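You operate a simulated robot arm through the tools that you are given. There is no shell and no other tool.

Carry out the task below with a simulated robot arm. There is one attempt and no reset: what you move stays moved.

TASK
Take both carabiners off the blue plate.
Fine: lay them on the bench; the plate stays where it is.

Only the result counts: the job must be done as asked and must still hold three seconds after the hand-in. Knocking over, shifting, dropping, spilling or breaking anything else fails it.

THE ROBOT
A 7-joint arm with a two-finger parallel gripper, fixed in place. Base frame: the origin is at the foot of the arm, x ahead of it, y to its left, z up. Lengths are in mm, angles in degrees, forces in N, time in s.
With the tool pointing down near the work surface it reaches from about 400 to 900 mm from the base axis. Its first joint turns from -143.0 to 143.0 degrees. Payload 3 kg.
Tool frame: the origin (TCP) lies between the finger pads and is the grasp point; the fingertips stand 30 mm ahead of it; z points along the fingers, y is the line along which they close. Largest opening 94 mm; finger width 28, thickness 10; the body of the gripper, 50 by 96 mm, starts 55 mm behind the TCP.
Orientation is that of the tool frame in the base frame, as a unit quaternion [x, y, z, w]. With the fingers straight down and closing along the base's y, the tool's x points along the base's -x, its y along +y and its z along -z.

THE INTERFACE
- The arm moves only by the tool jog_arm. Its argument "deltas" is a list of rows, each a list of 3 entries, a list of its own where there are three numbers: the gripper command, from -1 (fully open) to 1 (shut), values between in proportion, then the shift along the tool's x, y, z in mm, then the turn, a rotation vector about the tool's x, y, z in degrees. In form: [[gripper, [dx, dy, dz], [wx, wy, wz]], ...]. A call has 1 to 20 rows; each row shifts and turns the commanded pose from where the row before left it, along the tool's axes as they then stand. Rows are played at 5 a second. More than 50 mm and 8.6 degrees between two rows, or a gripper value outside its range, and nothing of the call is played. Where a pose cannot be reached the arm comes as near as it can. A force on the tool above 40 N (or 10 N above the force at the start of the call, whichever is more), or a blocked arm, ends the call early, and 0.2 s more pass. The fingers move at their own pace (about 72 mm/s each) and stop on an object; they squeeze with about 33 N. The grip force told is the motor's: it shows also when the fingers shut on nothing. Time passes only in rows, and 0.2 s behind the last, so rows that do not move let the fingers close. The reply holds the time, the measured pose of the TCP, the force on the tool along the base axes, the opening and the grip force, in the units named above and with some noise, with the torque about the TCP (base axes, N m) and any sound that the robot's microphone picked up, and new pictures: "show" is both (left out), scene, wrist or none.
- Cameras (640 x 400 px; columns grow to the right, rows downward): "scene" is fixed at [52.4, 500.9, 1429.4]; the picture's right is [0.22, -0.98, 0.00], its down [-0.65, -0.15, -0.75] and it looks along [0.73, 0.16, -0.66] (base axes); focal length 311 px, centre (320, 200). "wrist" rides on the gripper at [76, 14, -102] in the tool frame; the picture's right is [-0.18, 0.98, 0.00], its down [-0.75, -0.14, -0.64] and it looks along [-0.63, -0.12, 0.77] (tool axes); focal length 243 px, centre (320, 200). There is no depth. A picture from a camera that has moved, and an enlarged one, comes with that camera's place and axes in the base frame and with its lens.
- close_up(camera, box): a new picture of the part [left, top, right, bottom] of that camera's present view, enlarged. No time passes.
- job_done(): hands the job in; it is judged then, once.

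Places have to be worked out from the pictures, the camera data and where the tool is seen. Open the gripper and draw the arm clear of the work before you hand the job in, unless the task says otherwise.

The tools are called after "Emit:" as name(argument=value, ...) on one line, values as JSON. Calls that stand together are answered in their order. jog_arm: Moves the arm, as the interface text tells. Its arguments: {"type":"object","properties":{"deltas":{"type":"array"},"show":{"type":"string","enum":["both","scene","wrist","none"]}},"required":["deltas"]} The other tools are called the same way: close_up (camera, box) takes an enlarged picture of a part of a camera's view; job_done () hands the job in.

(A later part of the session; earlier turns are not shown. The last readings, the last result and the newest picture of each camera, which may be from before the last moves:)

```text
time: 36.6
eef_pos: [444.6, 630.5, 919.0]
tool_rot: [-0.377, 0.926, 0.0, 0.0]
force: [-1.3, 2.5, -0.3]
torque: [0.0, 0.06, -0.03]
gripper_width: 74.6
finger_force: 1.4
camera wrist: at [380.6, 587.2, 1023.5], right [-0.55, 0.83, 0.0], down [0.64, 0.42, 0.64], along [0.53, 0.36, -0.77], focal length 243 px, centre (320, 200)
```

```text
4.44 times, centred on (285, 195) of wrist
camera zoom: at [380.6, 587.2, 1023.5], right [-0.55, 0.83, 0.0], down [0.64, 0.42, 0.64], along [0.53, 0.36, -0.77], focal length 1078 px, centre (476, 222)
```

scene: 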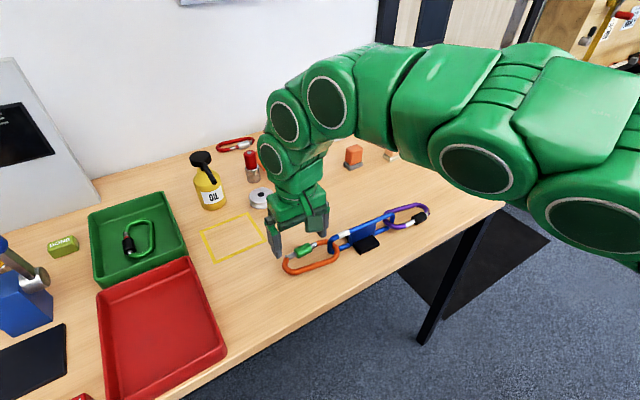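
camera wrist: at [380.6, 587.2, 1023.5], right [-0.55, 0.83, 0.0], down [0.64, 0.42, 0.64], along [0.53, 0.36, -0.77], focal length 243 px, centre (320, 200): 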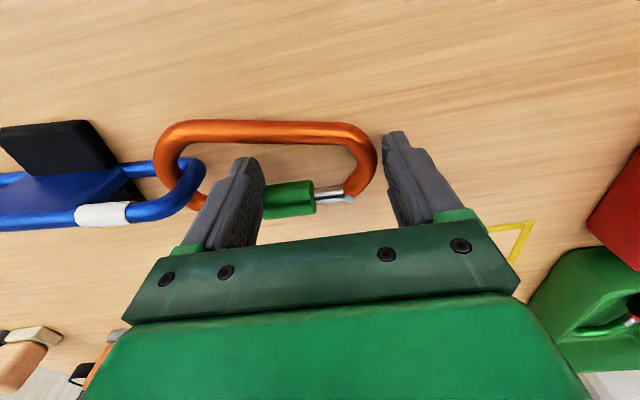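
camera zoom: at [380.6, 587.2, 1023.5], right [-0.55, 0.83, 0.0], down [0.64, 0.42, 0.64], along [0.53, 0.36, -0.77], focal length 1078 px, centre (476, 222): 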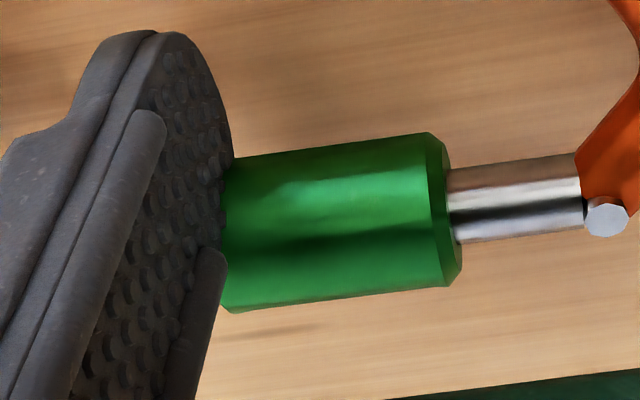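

The finger's rounded, thick back keeps it off the sleeve rim, and the squeeze only pushes the assembly, so I'll stop that approach. I'll open, rise clear and inspect the purple carabiner up close before choosing the unlocking motion.

Emit:
jog_arm(deltas=[[-0.85, [0, 0, 0], [0, 0, 0]], [-0.85, [1, 0, 0], [0, 0, 0]], [-0.85, [0, 0, -20], [0, 0, 0]], [-0.85, [0, 0, -30], [0, 0, 0]], [-0.85, [0, 0, -40], [0, 0, 0]], [-0.85, [0, 0, -40], [0, 0, 0]], [-0.85, [0, -45, 0], [0, 0, 0]], [-0.85, [0, -45, 0], [0, 0, 0]], [-0.85, [0, -45, 0], [0, 0, 0]], [-0.85, [0, -45, 0], [0, 0, 0]], [-0.85, [0, -45, 0], [0, 0, 0]], [-0.85, [0, -35, 0], [0, 0, 0]], [-0.85, [0, 0, 30], [0, 0, 0]], [-0.85, [0, 0, 0], [0, 0, 0]]], show="both")

```text
time: 39.6
eef_pos: [623.0, 443.4, 1018.3]
tool_rot: [-0.376, 0.927, 0.0, 0.0]
force: [0.5, 0.0, -0.3]
torque: [-0.03, 0.02, -0.01]
gripper_width: 86.8
finger_force: 0.0
camera wrist: at [560.9, 400.9, 1122.1], right [-0.55, 0.83, 0.0], down [0.64, 0.42, 0.64], along [0.53, 0.36, -0.77], focal length 243 px, centre (320, 200)
```

scene: 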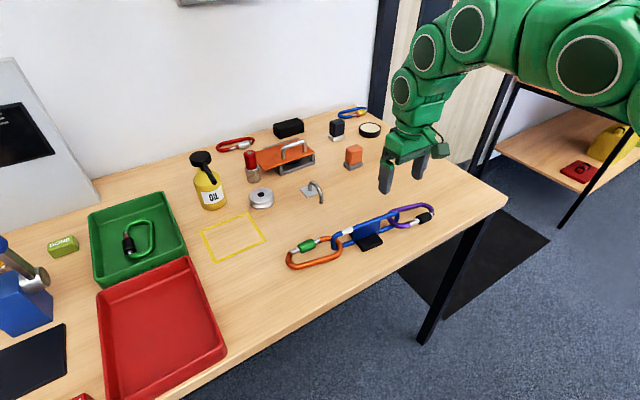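
wrist: 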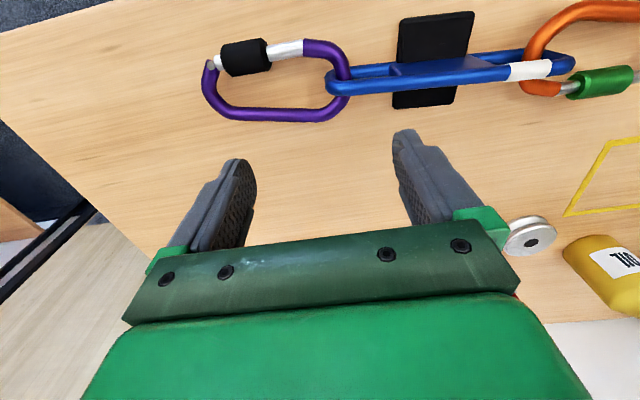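

Emit:
close_up(camera="wrist", box=[190, 20, 370, 135])

Emit:
close_up(camera="scene", box=[270, 180, 450, 292])

Emit:
close_up(camera="scene", box=[275, 225, 355, 280])

Emit:
close_up(camera="scene", box=[330, 98, 380, 128])

Emit:
close_up(camera="scene", box=[340, 190, 440, 260])

```text
3.48 times, centred on (280, 78) of wrist
camera zoom: at [560.9, 400.9, 1122.1], right [-0.55, 0.83, 0.0], down [0.64, 0.42, 0.64], along [0.53, 0.36, -0.77], focal length 844 px, centre (459, 626)
```

zoom: 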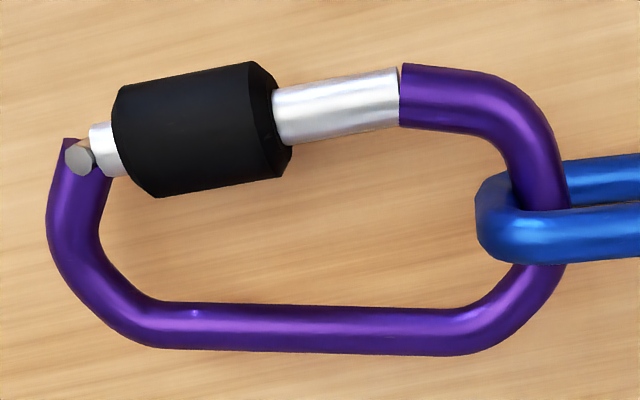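

```text
3.56 times, centred on (360, 236) of scene
camera zoom: at [52.4, 500.9, 1429.4], right [0.22, -0.98, 0.0], down [-0.65, -0.15, -0.75], along [0.73, 0.16, -0.66], focal length 1105 px, centre (178, 72)
```

zoom: 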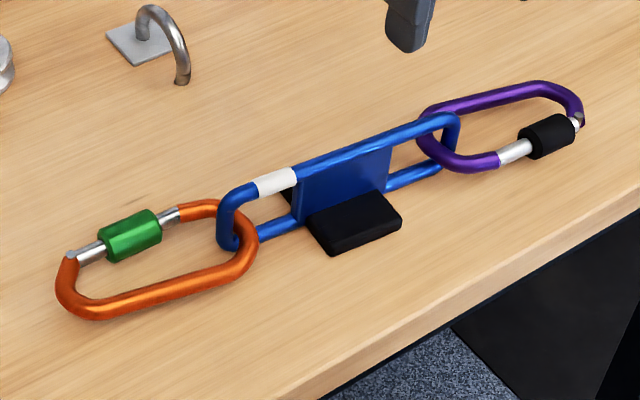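

```text
7.27 times, centred on (315, 252) of scene
camera zoom: at [52.4, 500.9, 1429.4], right [0.22, -0.98, 0.0], down [-0.65, -0.15, -0.75], along [0.73, 0.16, -0.66], focal length 2260 px, centre (356, -182)
```

zoom: 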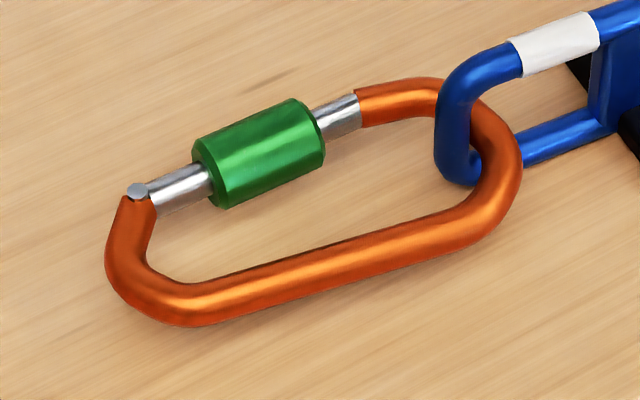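

```text
12.80 times, centred on (355, 113) of scene
camera zoom: at [52.4, 500.9, 1429.4], right [0.22, -0.98, 0.0], down [-0.65, -0.15, -0.75], along [0.73, 0.16, -0.66], focal length 3978 px, centre (-128, 1314)
```

zoom: 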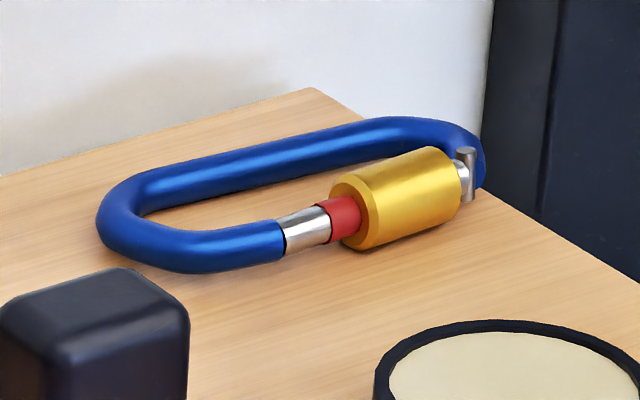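

```text
5.71 times, centred on (390, 225) of scene
camera zoom: at [52.4, 500.9, 1429.4], right [0.22, -0.98, 0.0], down [-0.65, -0.15, -0.75], along [0.73, 0.16, -0.66], focal length 1776 px, centre (-80, 57)
```

zoom: 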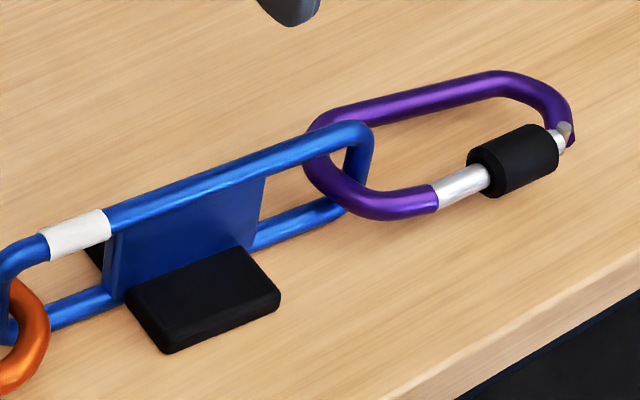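

Purple's sleeve sits back at its hinge with the gate bare on the nose side, so it looks unlocked and should open with a squeeze. I'll yaw the gripper across it, centre near (638, 391) so the pads press the nose half of the sleeve, and hover at z≈965.

Emit:
jog_arm(deltas=[[-0.95, [0, 0, 0], [0, 0, 8.1]], [-0.95, [0, 0, 0], [0, 0, 8.1]], [-0.95, [0, 0, 0], [0, 0, 8.1]], [-0.95, [0, 0, 0], [0, 0, 8.1]], [-0.95, [0, 0, 0], [0, 0, 8.1]], [-0.95, [0, 0, 0], [0, 0, 8.1]], [-0.95, [0, 0, 0], [0, 0, 8.1]], [-0.95, [0, 0, 0], [0, 0, 8.1]], [-0.95, [0, 0, 0], [0, 0, 8.1]], [-0.95, [0, 0, 0], [0, 0, 8.1]], [-0.95, [0, 0, 0], [0, 0, 8.1]], [-0.95, [0, 0, 0], [0, 0, 8.1]], [-0.95, [-25, -10.6, 0], [0, 0, 0]], [-0.95, [-24.7, -10.7, 0], [0, 0, 0]], [-0.95, [0, 0, 25], [0, 0, 0]], [-0.95, [0, 0, 28], [0, 0, 0]], [-0.95, [0, 0, 0], [0, 0, 0]]], show="both")

Emit:
close_up(camera="wrist", box=[200, 20, 440, 220])

```text
time: 43.2
eef_pos: [637.7, 389.2, 969.2]
tool_rot: [0.446, 0.895, 0.0, 0.0]
force: [0.0, -0.5, 0.3]
torque: [0.03, 0.02, 0.01]
gripper_width: 91.9
finger_force: 0.0
camera wrist: at [604.4, 458.6, 1071.5], right [0.9, 0.45, 0.0], down [0.34, -0.69, 0.64], along [0.29, -0.57, -0.77], focal length 243 px, centre (320, 200)
```

scene: 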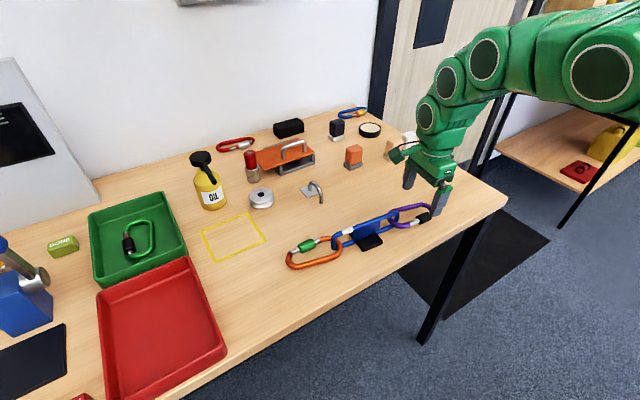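
wrist: 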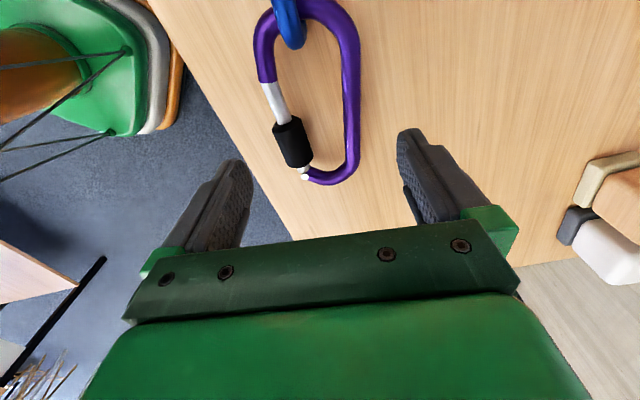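

```text
2.00 times, centred on (320, 120) of wrist
camera zoom: at [604.4, 458.6, 1071.5], right [0.9, 0.45, 0.0], down [0.34, -0.69, 0.64], along [0.29, -0.57, -0.77], focal length 485 px, centre (320, 360)
```

zoom: 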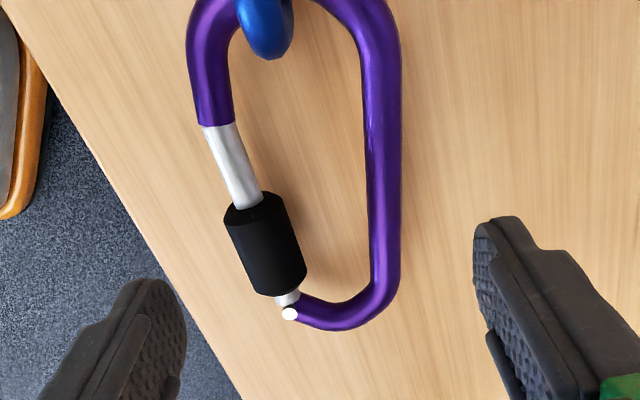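

Aligned: the sleeve is on the −y side and the spine on +y, with clearance on both. I'll shift +4/−1 mm, descend to z≈920 and close in steps to see if purple's gate swings.

Emit:
jog_arm(deltas=[[-0.95, [4, -1, 0], [0, 0, 0]], [-0.95, [0, 0, 18], [0, 0, 0]], [-0.95, [0, 0, 18], [0, 0, 0]], [-0.95, [0, 0, 13], [0, 0, 0]], [-0.7, [0, 0, 0], [0, 0, 0]], [-0.5, [0, 0, 0], [0, 0, 0]], [-0.44, [0, 0, 0], [0, 0, 0]], [-0.44, [0, 0, 0], [0, 0, 0]]], show="both")

Emit:
close_up(camera="wrist", box=[200, 20, 440, 220])

Emit:
close_up(camera="scene", box=[340, 170, 460, 255])

```text
time: 45.0
eef_pos: [636.1, 392.5, 917.4]
tool_rot: [0.446, 0.895, 0.0, -0.001]
force: [0.7, -0.6, 0.3]
torque: [-0.04, 0.0, -0.01]
gripper_width: 68.3
finger_force: 0.6
camera wrist: at [601.2, 462.4, 1021.6], right [0.9, 0.45, 0.0], down [0.34, -0.69, 0.64], along [0.29, -0.57, -0.77], focal length 243 px, centre (320, 200)
```

scene: 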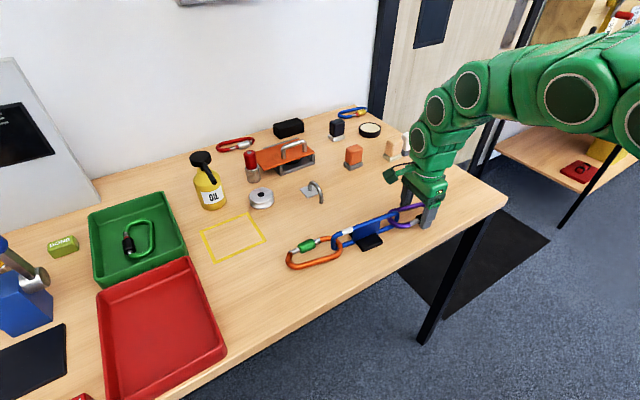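
wrist: 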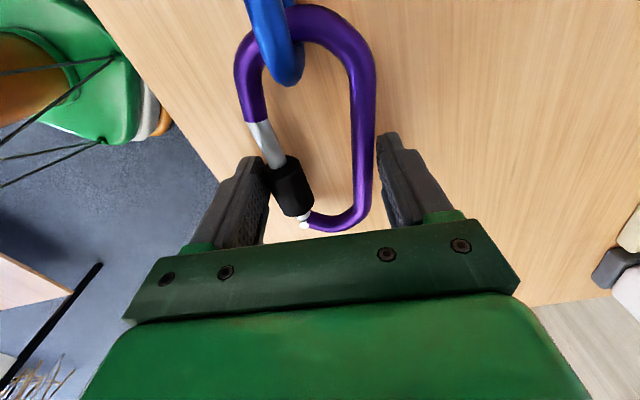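

```text
2.00 times, centred on (320, 120) of wrist
camera zoom: at [601.2, 462.4, 1021.6], right [0.9, 0.45, 0.0], down [0.34, -0.69, 0.64], along [0.29, -0.57, -0.77], focal length 485 px, centre (320, 360)
```

zoom: 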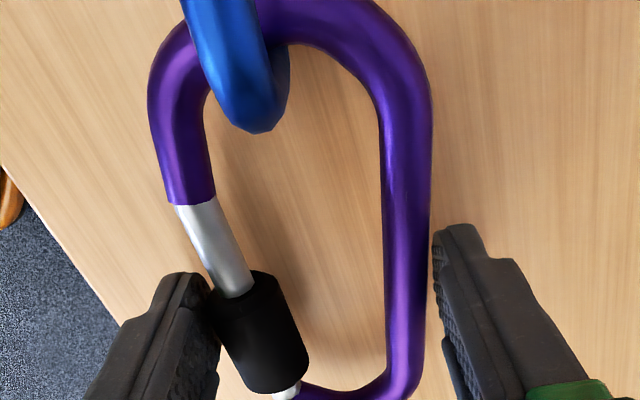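

```text
4.71 times, centred on (400, 212) of scene
camera zoom: at [52.4, 500.9, 1429.4], right [0.22, -0.98, 0.0], down [-0.65, -0.15, -0.75], along [0.73, 0.16, -0.66], focal length 1463 px, centre (-56, 141)
```

zoom: 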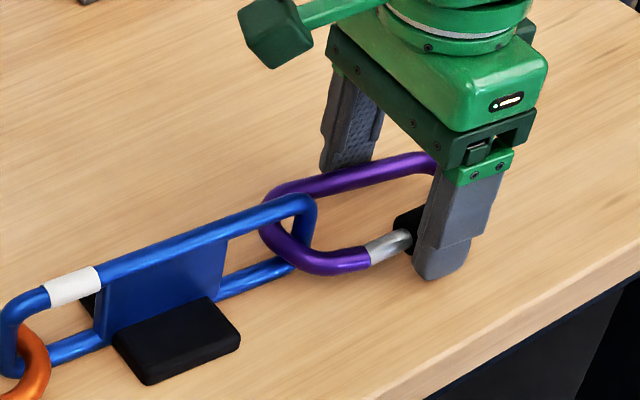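

Both fingers are touching at 68 mm and the gate tip already looks slightly offset inward from the nose. I'll continue closing in steps to about 60 mm.

Emit:
jog_arm(deltas=[[-0.4, [0, 0, 0], [0, 0, 0]], [-0.36, [0, 0, 0], [0, 0, 0]], [-0.32, [0, 0, 0], [0, 0, 0]], [-0.28, [0, 0, 0], [0, 0, 0]], [-0.28, [0, 0, 0], [0, 0, 0]]], show="wrist")

Emit:
close_up(camera="wrist", box=[200, 20, 440, 220])

Emit:
close_up(camera="scene", box=[340, 170, 460, 255])

```text
time: 46.2
eef_pos: [635.8, 393.2, 917.8]
tool_rot: [0.447, 0.895, -0.001, 0.001]
force: [0.9, -0.9, 0.3]
torque: [0.0, 0.01, -0.04]
gripper_width: 60.9
finger_force: 0.7
camera wrist: at [601.2, 462.3, 1021.6], right [0.9, 0.45, 0.0], down [0.34, -0.69, 0.64], along [0.29, -0.57, -0.77], focal length 243 px, centre (320, 200)
```

wrist: 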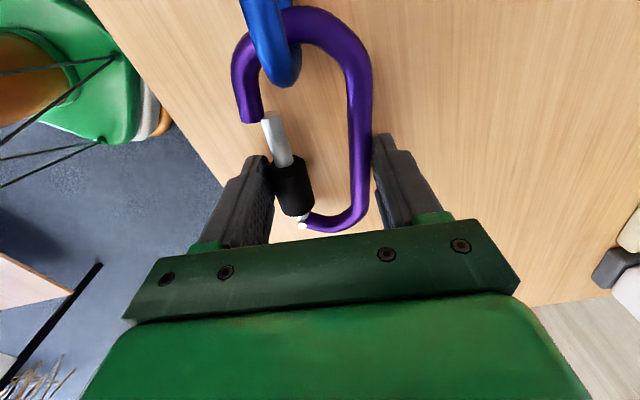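

```text
2.00 times, centred on (320, 120) of wrist
camera zoom: at [601.2, 462.3, 1021.6], right [0.9, 0.45, 0.0], down [0.34, -0.69, 0.64], along [0.29, -0.57, -0.77], focal length 485 px, centre (320, 360)
```

zoom: 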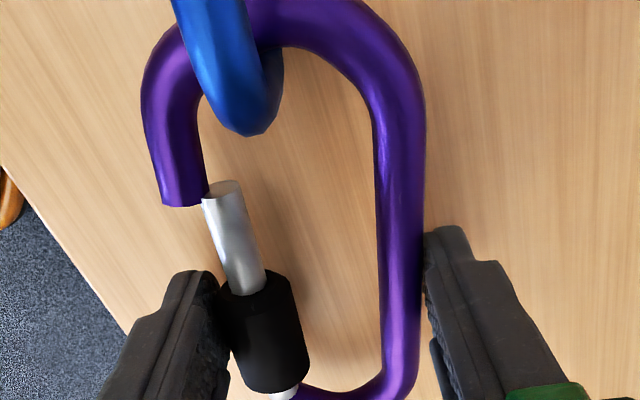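

```text
4.71 times, centred on (400, 212) of scene
camera zoom: at [52.4, 500.9, 1429.4], right [0.22, -0.98, 0.0], down [-0.65, -0.15, -0.75], along [0.73, 0.16, -0.66], focal length 1463 px, centre (-56, 141)
```

zoom: 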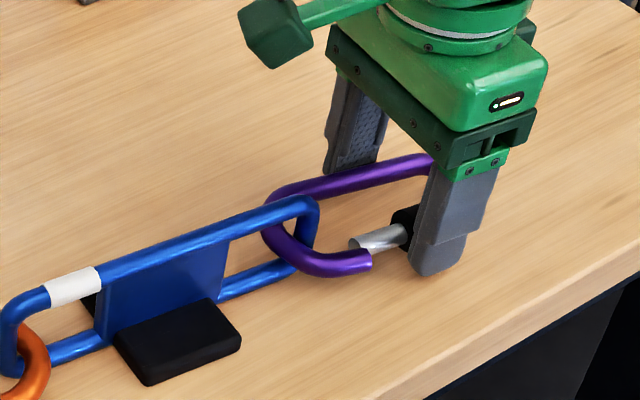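

The purple gate opens easily, so sleeve-at-hinge means unlocked. I'll squeeze further to widen the gap for the blue rod.

Emit:
jog_arm(deltas=[[-0.24, [0, 0, 0], [0, 0, 0]], [-0.2, [0, 0, 0], [0, 0, 0]], [-0.16, [0, 0, 0], [0, 0, 0]], [-0.12, [0, 0, 0], [0, 0, 0]], [-0.12, [0, 0, 0], [0, 0, 0]]], show="wrist")

Emit:
close_up(camera="wrist", box=[200, 20, 440, 220])

Emit:
close_up(camera="scene", box=[340, 170, 460, 255])

```text
time: 47.4
eef_pos: [635.1, 393.5, 917.6]
tool_rot: [0.447, 0.895, 0.001, 0.0]
force: [0.9, 0.2, 0.9]
torque: [0.01, 0.01, 0.04]
gripper_width: 52.8
finger_force: 0.5
camera wrist: at [601.2, 462.4, 1021.5], right [0.9, 0.45, 0.0], down [0.34, -0.69, 0.64], along [0.29, -0.57, -0.77], focal length 243 px, centre (320, 200)
```

wrist: 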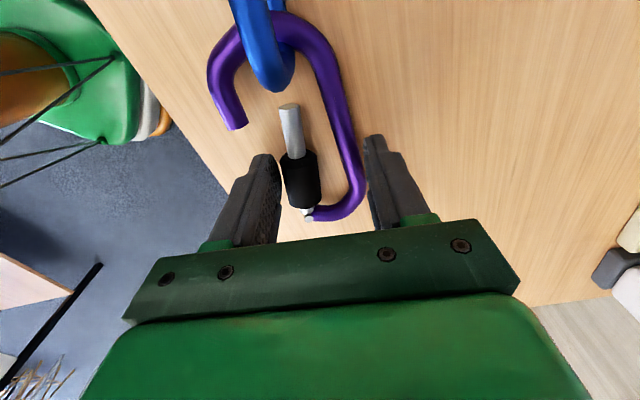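

```text
2.00 times, centred on (320, 120) of wrist
camera zoom: at [601.2, 462.4, 1021.5], right [0.9, 0.45, 0.0], down [0.34, -0.69, 0.64], along [0.29, -0.57, -0.77], focal length 485 px, centre (320, 360)
```

zoom: 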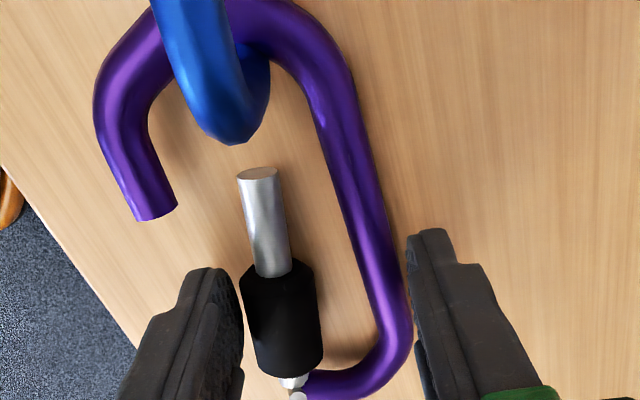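

```text
4.71 times, centred on (400, 212) of scene
camera zoom: at [52.4, 500.9, 1429.4], right [0.22, -0.98, 0.0], down [-0.65, -0.15, -0.75], along [0.73, 0.16, -0.66], focal length 1463 px, centre (-56, 141)
```

zoom: 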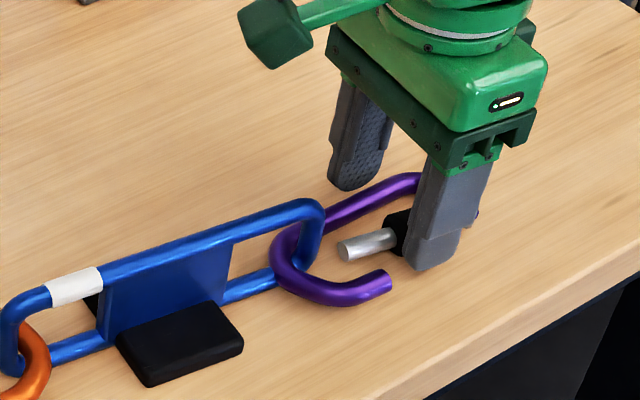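

The gate swings widely with almost no spring force, so the gap is already big enough. The grip is too weak to lift with, though, so I'll keep closing until the gate reaches its stop and the hold is firm.

Emit:
jog_arm(deltas=[[-0.08, [0, 0, 0], [0, 0, 0]], [-0.03, [0, 0, 0], [0, 0, 0]], [0.02, [0, 0, 0], [0, 0, 0]], [0.06, [0, 0, 0], [0, 0, 0]], [0.1, [0, 0, 0], [0, 0, 0]], [0.1, [0, 0, 0], [0, 0, 0]]], show="wrist")

Emit:
close_up(camera="wrist", box=[200, 20, 440, 220])

Emit:
close_up(camera="scene", box=[340, 170, 460, 255])

```text
time: 48.8
eef_pos: [635.7, 393.6, 917.9]
tool_rot: [0.446, 0.895, 0.0, 0.0]
force: [-2.2, -0.2, 9.3]
torque: [-0.03, -0.14, -0.05]
gripper_width: 47.9
finger_force: 24.0
camera wrist: at [601.1, 462.5, 1021.9], right [0.9, 0.45, 0.0], down [0.34, -0.69, 0.64], along [0.29, -0.57, -0.77], focal length 243 px, centre (320, 200)
```

wrist: 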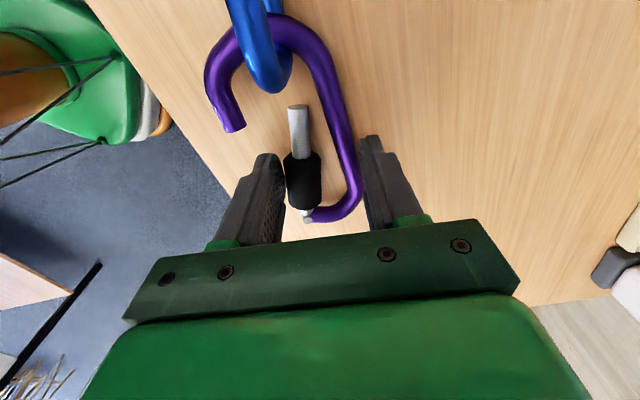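

```text
2.00 times, centred on (320, 120) of wrist
camera zoom: at [601.1, 462.5, 1021.9], right [0.9, 0.45, 0.0], down [0.34, -0.69, 0.64], along [0.29, -0.57, -0.77], focal length 485 px, centre (320, 360)
```

zoom: 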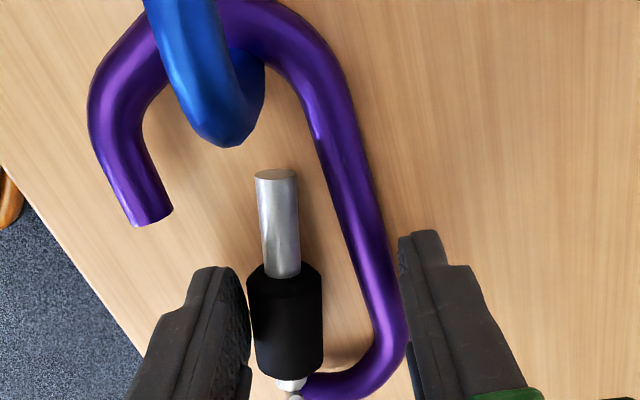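

```text
4.71 times, centred on (400, 212) of scene
camera zoom: at [52.4, 500.9, 1429.4], right [0.22, -0.98, 0.0], down [-0.65, -0.15, -0.75], along [0.73, 0.16, -0.66], focal length 1463 px, centre (-56, 141)
```

zoom: 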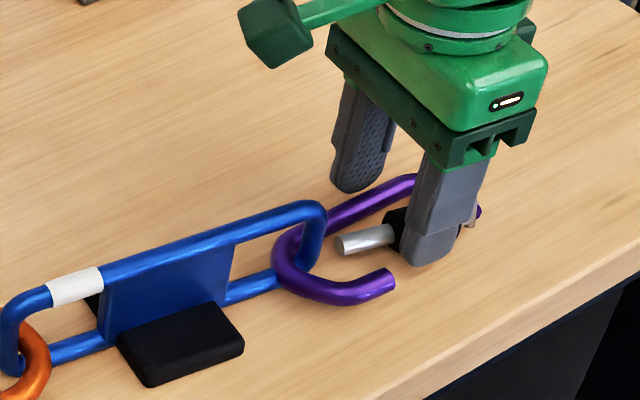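

The gate is at its stop: firm 24 N grip at 47.9 mm, about 21 mm of free gap and an 11 mm rod. I'll lift 7 mm so the nose can pass over the plate's lower rod, and check that the grip holds and the plate stays still.

Emit:
jog_arm(deltas=[[0.3, [0, 0, 0], [0, 0, 0]], [0.3, [0, 0, -3.5], [0, 0, 0]], [0.3, [0, 0, -3.5], [0, 0, 0]], [0.3, [0, 0, 0], [0, 0, 0]]], show="wrist")

Emit:
close_up(camera="wrist", box=[200, 20, 440, 220])

Emit:
close_up(camera="scene", box=[340, 170, 460, 255])

```text
time: 49.8
eef_pos: [635.7, 392.6, 925.7]
tool_rot: [0.446, 0.895, 0.001, 0.0]
force: [0.3, -0.1, -0.3]
torque: [-0.01, 0.0, -0.01]
gripper_width: 33.3
finger_force: 0.0
camera wrist: at [601.5, 462.6, 1029.1], right [0.9, 0.45, 0.0], down [0.34, -0.69, 0.64], along [0.29, -0.57, -0.77], focal length 243 px, centre (320, 200)
```

wrist: 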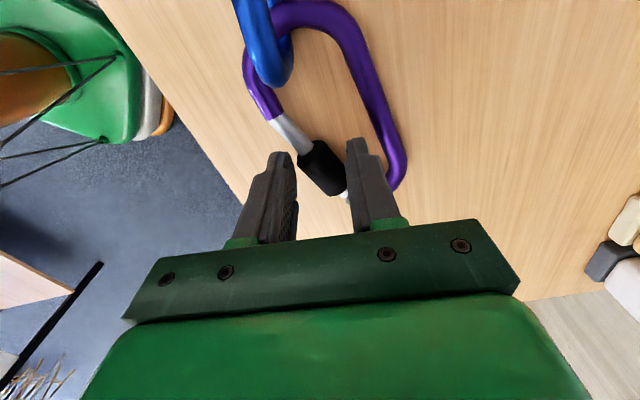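

```text
2.00 times, centred on (320, 120) of wrist
camera zoom: at [601.5, 462.6, 1029.1], right [0.9, 0.45, 0.0], down [0.34, -0.69, 0.64], along [0.29, -0.57, -0.77], focal length 485 px, centre (320, 360)
```

zoom: 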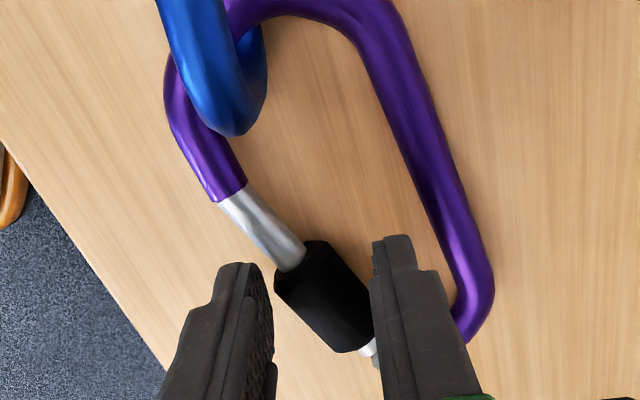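

```text
4.71 times, centred on (400, 212) of scene
camera zoom: at [52.4, 500.9, 1429.4], right [0.22, -0.98, 0.0], down [-0.65, -0.15, -0.75], along [0.73, 0.16, -0.66], focal length 1463 px, centre (-56, 141)
```

zoom: 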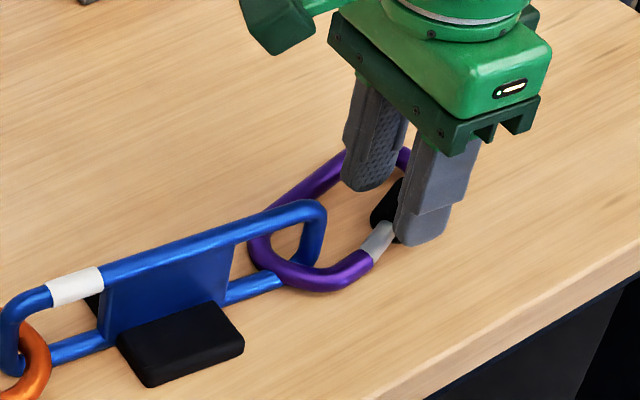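

The spine slipped under the fingertips when lifting. They weren't deep enough, and the carabiner just closed again around the rod with the plate unmoved. I'll lift straight out and probe the bench height in a clear spot so I can grip as low as possible.

Emit:
jog_arm(deltas=[[0.3, [0, 0, -15], [0, 0, 0]], [0.3, [0, 0, -25], [0, 0, 0]], [0.3, [0, 0, -25], [0, 0, 0]], [1, [17, 37, 0], [0, 0, 0]], [1, [17, 38, 0], [0, 0, 0]], [1, [0, 0, 35], [0, 0, 0]], [1, [0, 0, 30], [0, 0, 0]], [1, [0, 0, 2], [0, 0, 0]], [1, [0, 0, 2], [0, 0, 0]], [1, [0, 0, 2], [0, 0, 0]], [1, [0, 0, 0], [0, 0, 0]]], show="both")

```text
time: 52.2
eef_pos: [673.9, 464.7, 919.4]
tool_rot: [0.445, 0.895, 0.001, 0.0]
force: [0.6, -0.3, -0.4]
torque: [0.06, 0.0, 0.01]
gripper_width: 0.1
finger_force: 32.9
camera wrist: at [640.3, 535.2, 1023.2], right [0.9, 0.45, 0.0], down [0.34, -0.69, 0.64], along [0.29, -0.57, -0.77], focal length 243 px, centre (320, 200)
```

scene: 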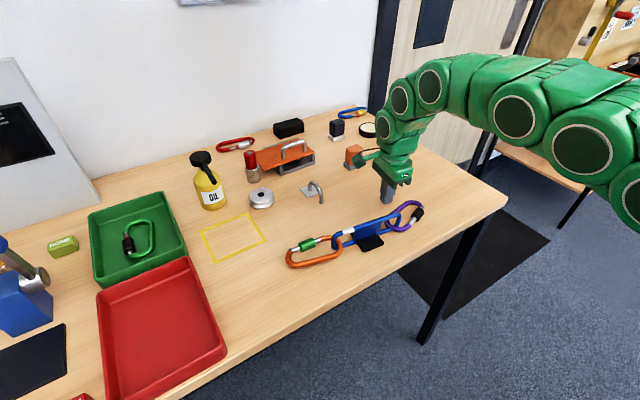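
wrist: 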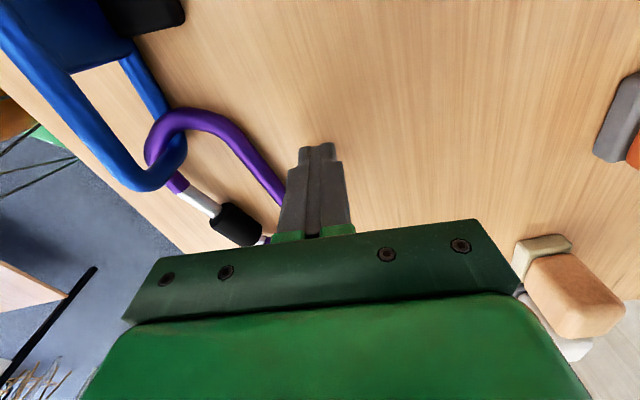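

No contact yet at TCP z≈919. I'll continue down 1 mm at a time to find the bench.

Emit:
jog_arm(deltas=[[1, [0, 0, 1], [0, 0, 0]], [1, [0, 0, 1], [0, 0, 0]], [1, [0, 0, 1], [0, 0, 0]], [1, [0, 0, 1], [0, 0, 0]], [1, [0, 0, 1], [0, 0, 0]], [1, [0, 0, 1], [0, 0, 0]], [1, [0, 0, 1], [0, 0, 0]], [1, [0, 0, 1], [0, 0, 0]], [1, [0, 0, 1], [0, 0, 0]], [1, [0, 0, 1], [0, 0, 0]]], show="none")

```text
time: 54.4
eef_pos: [673.0, 465.7, 909.8]
tool_rot: [0.447, 0.895, 0.001, 0.0]
force: [-10.9, -5.3, 26.1]
torque: [-0.16, 0.39, -0.16]
gripper_width: 0.1
finger_force: 33.6
```

Bench found: contact at TCP ≈ 910.5, so the bench top is at z≈880 and all my earlier grips were about 8–10 mm too high. I'll rise and look at purple's new pose to redo the grip lower.

Emit:
jog_arm(deltas=[[1, [0, 0, -5], [0, 0, 0]], [1, [0, 0, -40], [0, 0, 0]], [0, [0, 0, -40], [0, 0, 0]], [-0.5, [-15, -35, -10], [0, 0, 0]], [-0.9, [-15, -35, 0], [0, 0, 0]], [-0.9, [0, 0, 0], [0, 0, 0]]], show="both")

Emit:
close_up(camera="wrist", box=[200, 0, 440, 200])

Emit:
close_up(camera="scene", box=[340, 170, 460, 255])

```text
time: 55.8
eef_pos: [636.5, 398.8, 1003.0]
tool_rot: [0.446, 0.895, -0.001, 0.001]
force: [0.1, -0.4, -0.6]
torque: [-0.01, -0.02, 0.0]
gripper_width: 89.0
finger_force: 0.1
camera wrist: at [602.8, 466.9, 1106.1], right [0.9, 0.45, 0.0], down [0.34, -0.69, 0.64], along [0.29, -0.57, -0.77], focal length 243 px, centre (320, 200)
```

scene: 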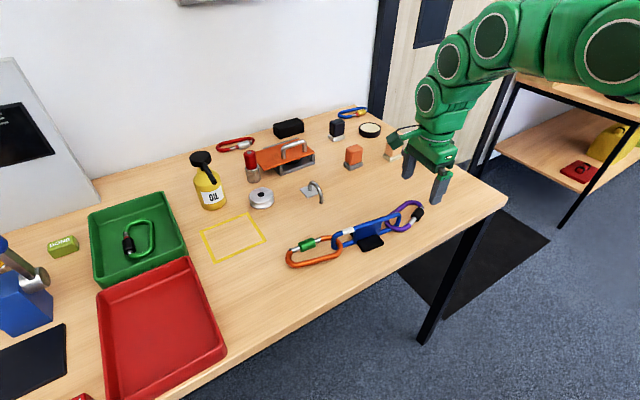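
wrist: 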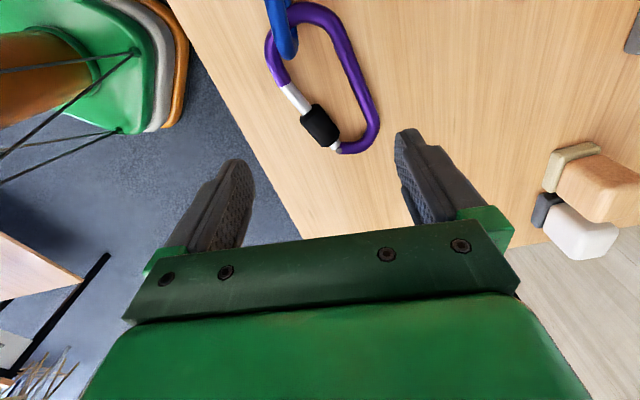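

```text
2.00 times, centred on (320, 100) of wrist
camera zoom: at [602.8, 466.9, 1106.1], right [0.9, 0.45, 0.0], down [0.34, -0.69, 0.64], along [0.29, -0.57, -0.77], focal length 485 px, centre (320, 400)
```

zoom: 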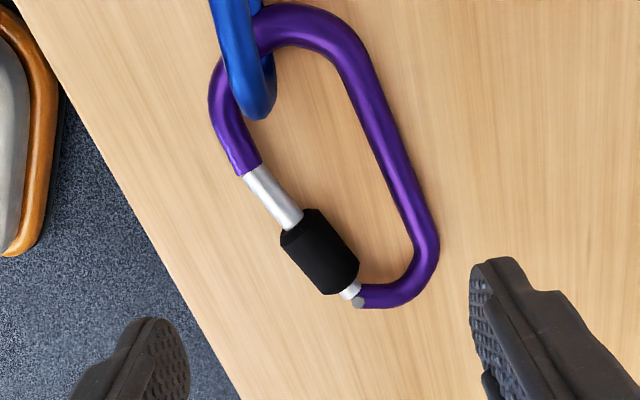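

```text
4.71 times, centred on (400, 212) of scene
camera zoom: at [52.4, 500.9, 1429.4], right [0.22, -0.98, 0.0], down [-0.65, -0.15, -0.75], along [0.73, 0.16, -0.66], focal length 1463 px, centre (-56, 141)
```

zoom: 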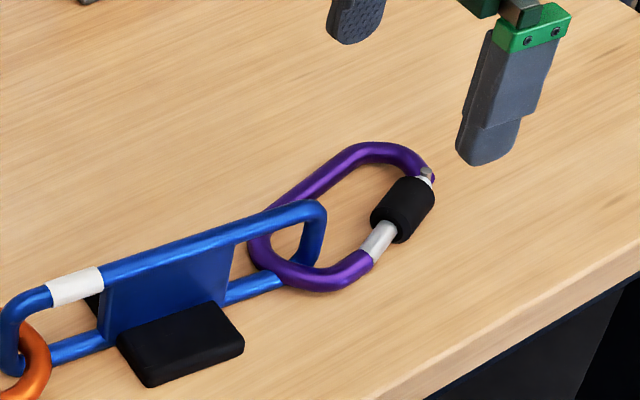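

Purple now lies flat on the bench (pin top z≈897), rotated about 25°. I'll align to the bisector of its spine and its opened gate, centre near (650, 408), and drop to just above it for a check.

Emit:
jog_arm(deltas=[[-1, [0, 0, 0], [0, 0, -4.4]], [-1, [0, 0, 0], [0, 0, -4.4]], [-1, [-1.9, 15.9, 0], [0, 0, 0]], [-1, [0, 0, 30], [0, 0, 0]], [-1, [0, 0, 30], [0, 0, 0]], [-1, [0, 0, 0], [0, 0, 0]]], show="wrist")

Emit:
close_up(camera="wrist", box=[200, 20, 440, 220])

```text
time: 57.2
eef_pos: [648.7, 409.2, 942.6]
tool_rot: [0.375, 0.927, 0.0, 0.0]
force: [-0.5, 0.1, -0.1]
torque: [0.02, -0.02, -0.01]
gripper_width: 94.2
finger_force: 0.0
camera wrist: at [604.9, 471.7, 1046.0], right [0.82, 0.58, 0.0], down [0.44, -0.63, 0.64], along [0.37, -0.52, -0.77], focal length 243 px, centre (320, 200)
```

wrist: 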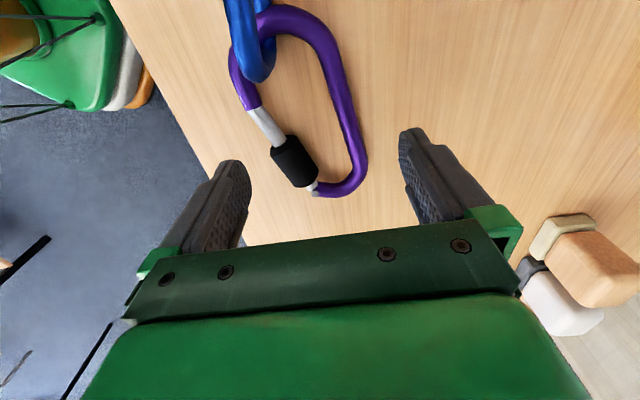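

```text
2.00 times, centred on (320, 120) of wrist
camera zoom: at [604.9, 471.7, 1046.0], right [0.82, 0.58, 0.0], down [0.44, -0.63, 0.64], along [0.37, -0.52, -0.77], focal length 485 px, centre (320, 360)
```

zoom: 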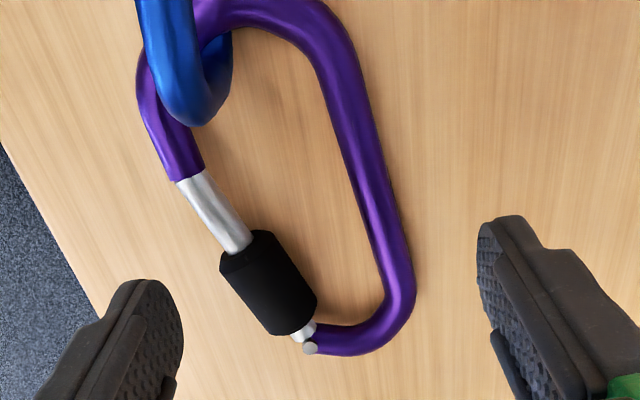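

Centred: sleeve outer edge at about −39 mm, spine at about +34 mm. I'll descend to TCP z≈912.5 (fingertips 2–3 mm off the bench) and close in steps.

Emit:
jog_arm(deltas=[[-1, [0, 0, 15], [0, 0, 0]], [-1, [0, 0, 13], [0, 0, 0]], [-1, [0, 0, 2.5], [0, 0, 0]], [-0.6, [0, 0, 0], [0, 0, 0]], [-0.4, [0, 0, 0], [0, 0, 0]], [-0.3, [0, 1, 0], [0, 0, 0]], [-0.2, [0, 1, 0], [0, 0, 0]], [-0.15, [0, 1, 0], [0, 0, 0]], [-0.15, [0, 0, 0], [0, 0, 0]]], show="wrist")

Emit:
close_up(camera="wrist", box=[200, 20, 440, 220])

Emit:
close_up(camera="scene", box=[340, 170, 460, 255])

```text
time: 59.2
eef_pos: [651.5, 410.6, 913.4]
tool_rot: [0.376, 0.927, 0.0, 0.0]
force: [-0.1, 0.2, 0.0]
torque: [-0.02, -0.02, -0.03]
gripper_width: 53.7
finger_force: 0.1
camera wrist: at [607.7, 474.3, 1017.0], right [0.82, 0.58, 0.0], down [0.44, -0.63, 0.64], along [0.37, -0.52, -0.77], focal length 243 px, centre (320, 200)
```

wrist: 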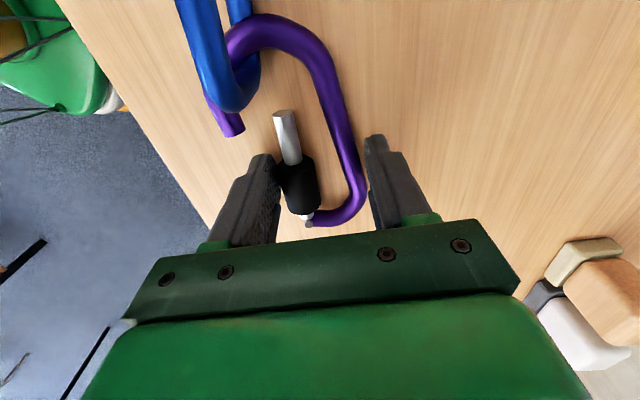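

```text
2.00 times, centred on (320, 120) of wrist
camera zoom: at [607.7, 474.3, 1017.0], right [0.82, 0.58, 0.0], down [0.44, -0.63, 0.64], along [0.37, -0.52, -0.77], focal length 485 px, centre (320, 360)
```

zoom: 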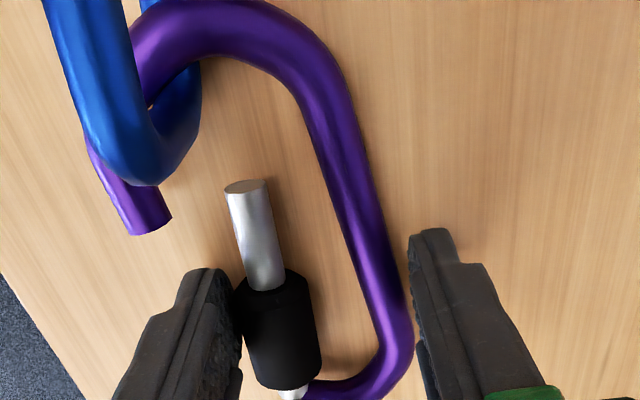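

```text
4.71 times, centred on (400, 212) of scene
camera zoom: at [52.4, 500.9, 1429.4], right [0.22, -0.98, 0.0], down [-0.65, -0.15, -0.75], along [0.73, 0.16, -0.66], focal length 1463 px, centre (-56, 141)
```

zoom: 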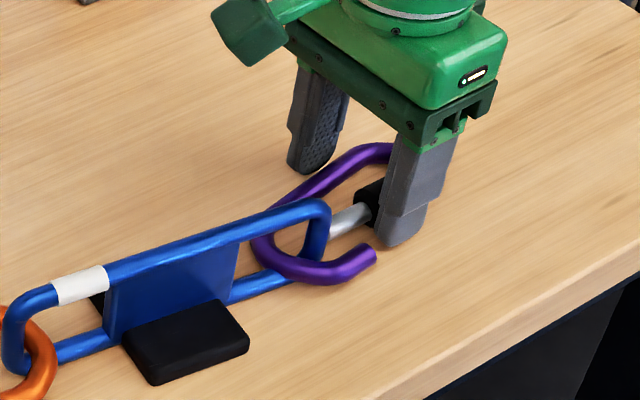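

The gate is wide open again and the fingers are lower this time. I'll close to the firm stop.

Emit:
jog_arm(deltas=[[-0.1, [0, 0, 0], [0, 0, 0]], [-0.05, [0, 0, 0], [0, 0, 0]], [0.0, [0, 0, 0], [0, 0, 0]], [0.1, [0, 0, 0], [0, 0, 0]], [0.1, [0, 0, 0], [0, 0, 0]]], show="wrist")

Emit:
close_up(camera="wrist", box=[200, 20, 440, 220])

Emit:
close_up(camera="scene", box=[340, 170, 460, 255])

```text
time: 60.4
eef_pos: [650.2, 410.6, 913.8]
tool_rot: [0.376, 0.926, 0.0, 0.0]
force: [0.0, 0.1, 0.8]
torque: [-0.03, -0.05, -0.03]
gripper_width: 48.5
finger_force: 23.9
camera wrist: at [607.7, 474.3, 1017.0], right [0.82, 0.58, 0.0], down [0.44, -0.63, 0.64], along [0.37, -0.52, -0.77], focal length 243 px, centre (320, 200)
```

wrist: 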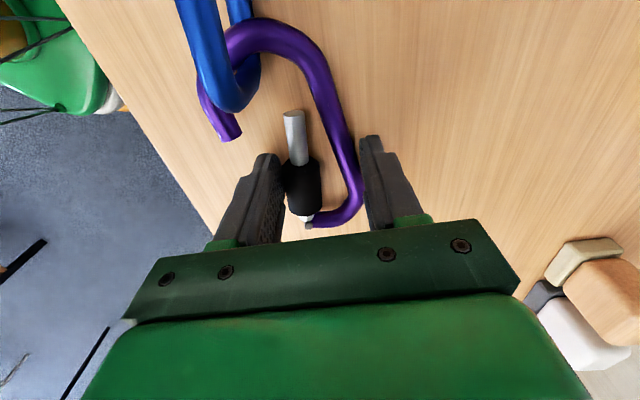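

```text
2.00 times, centred on (320, 120) of wrist
camera zoom: at [607.7, 474.3, 1017.0], right [0.82, 0.58, 0.0], down [0.44, -0.63, 0.64], along [0.37, -0.52, -0.77], focal length 485 px, centre (320, 360)
```

zoom: 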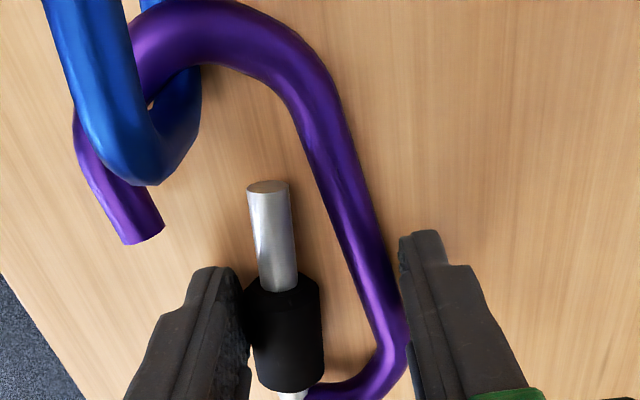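

```text
4.71 times, centred on (400, 212) of scene
camera zoom: at [52.4, 500.9, 1429.4], right [0.22, -0.98, 0.0], down [-0.65, -0.15, -0.75], along [0.73, 0.16, -0.66], focal length 1463 px, centre (-56, 141)
```

zoom: 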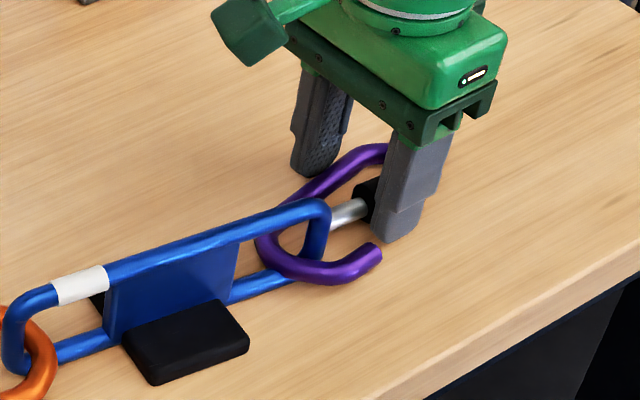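

Firm grip, but the exit channel between the nose tip and my left finger is only about 13 mm for an 11 mm rod. I'll regrip 9 mm nearer the hinge to widen it.

Emit:
jog_arm(deltas=[[-0.3, [0, 0, 0], [0, 0, 0]], [-0.75, [0, 0, 0], [0, 0, 0]], [-0.75, [-4.5, 0, 0], [0, 0, 0]], [-0.75, [-4.5, 0, 0], [0, 0, 0]], [-0.5, [0, 0, 0], [0, 0, 0]], [-0.35, [0, 0, 0], [0, 0, 0]], [-0.25, [0, 0, 0], [0, 0, 0]], [-0.15, [0, 0, 0], [0, 0, 0]], [-0.05, [0, 0, 0], [0, 0, 0]], [0.05, [0, 0, 0], [0, 0, 0]], [0.1, [0, 0, 0], [0, 0, 0]], [0.1, [0, 0, 0], [0, 0, 0]]], show="wrist")

Emit:
close_up(camera="wrist", box=[200, 20, 440, 220])

Emit:
close_up(camera="scene", box=[340, 170, 460, 255])

```text
time: 63.0
eef_pos: [657.4, 404.6, 913.1]
tool_rot: [0.376, 0.927, 0.0, 0.001]
force: [0.5, -1.2, 1.8]
torque: [-0.01, -0.08, 0.02]
gripper_width: 49.2
finger_force: 23.7
camera wrist: at [614.1, 467.9, 1016.5], right [0.82, 0.58, 0.0], down [0.44, -0.63, 0.64], along [0.37, -0.52, -0.77], focal length 243 px, centre (320, 200)
```

wrist: 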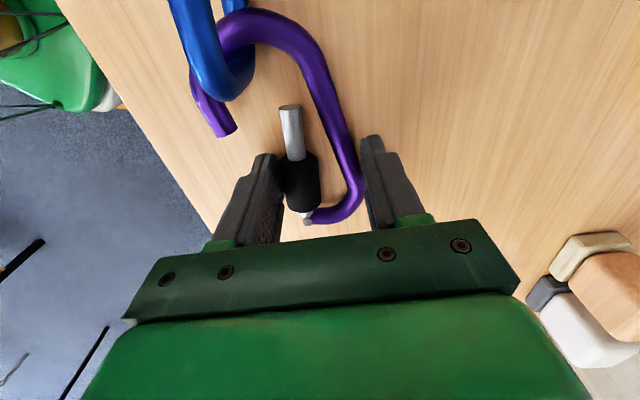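

```text
2.00 times, centred on (320, 120) of wrist
camera zoom: at [614.1, 467.9, 1016.5], right [0.82, 0.58, 0.0], down [0.44, -0.63, 0.64], along [0.37, -0.52, -0.77], focal length 485 px, centre (320, 360)
```

zoom: 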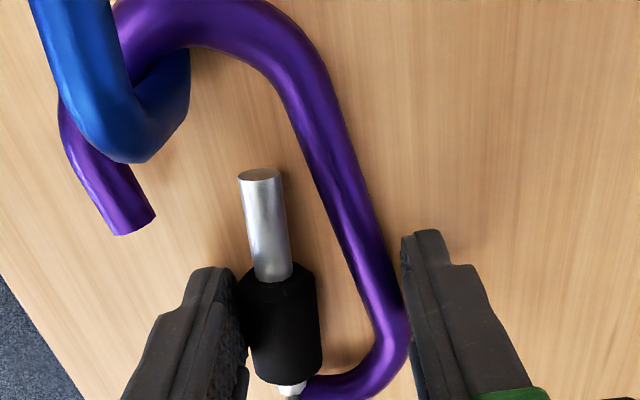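

```text
4.71 times, centred on (400, 212) of scene
camera zoom: at [52.4, 500.9, 1429.4], right [0.22, -0.98, 0.0], down [-0.65, -0.15, -0.75], along [0.73, 0.16, -0.66], focal length 1463 px, centre (-56, 141)
```

zoom: 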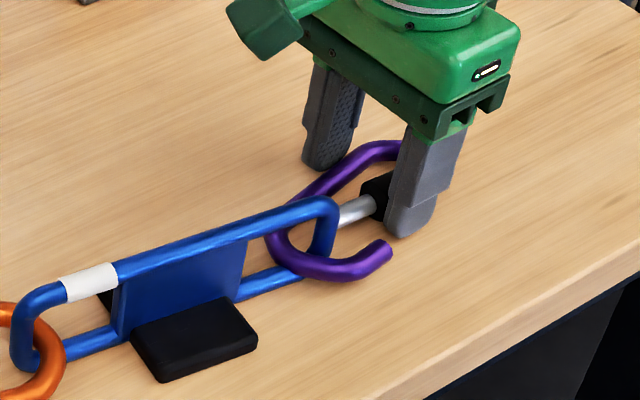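

The carabiner resettled in the grip and tugged the plate about 4 mm, but the channel is now about 16.5 mm, which is enough. I'll lift 11 mm and check that the grip holds this time.

Emit:
jog_arm(deltas=[[0.3, [2, 0, 0], [0, 0, 0]], [0.3, [2, 0, -3], [0, 0, 0]], [0.3, [0, 0, -4], [0, 0, 0]], [0.3, [0, 0, -4], [0, 0, 0]], [0.3, [0, 0, 0], [0, 0, 0]]], show="wrist")

Emit:
close_up(camera="wrist", box=[200, 20, 440, 220])

Emit:
close_up(camera="scene", box=[340, 170, 460, 255])

```text
time: 64.2
eef_pos: [654.4, 408.2, 924.3]
tool_rot: [0.377, 0.926, 0.001, 0.0]
force: [-0.4, -1.5, 0.4]
torque: [0.02, 0.02, 0.01]
gripper_width: 32.9
finger_force: 0.4
camera wrist: at [610.7, 471.7, 1028.5], right [0.82, 0.58, 0.0], down [0.44, -0.63, 0.64], along [0.37, -0.52, -0.77], focal length 243 px, centre (320, 200)
```

wrist: 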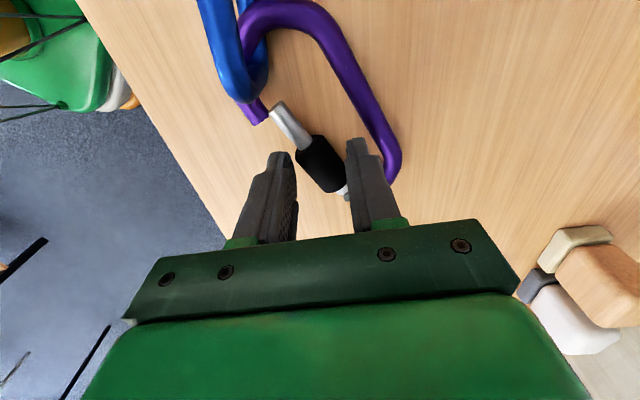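

```text
2.00 times, centred on (320, 120) of wrist
camera zoom: at [610.7, 471.7, 1028.5], right [0.82, 0.58, 0.0], down [0.44, -0.63, 0.64], along [0.37, -0.52, -0.77], focal length 485 px, centre (320, 360)
```

zoom: 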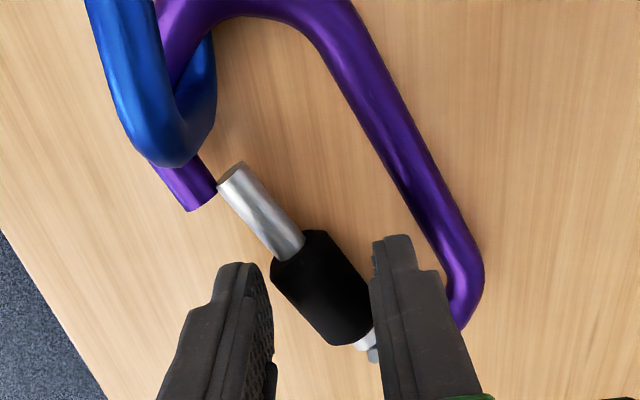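

```text
4.71 times, centred on (400, 212) of scene
camera zoom: at [52.4, 500.9, 1429.4], right [0.22, -0.98, 0.0], down [-0.65, -0.15, -0.75], along [0.73, 0.16, -0.66], focal length 1463 px, centre (-56, 141)
```

zoom: 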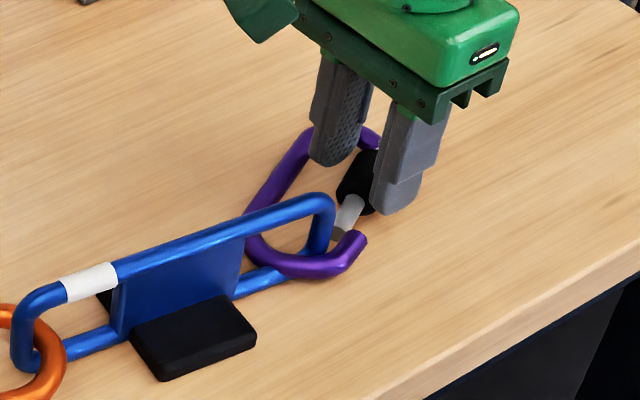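

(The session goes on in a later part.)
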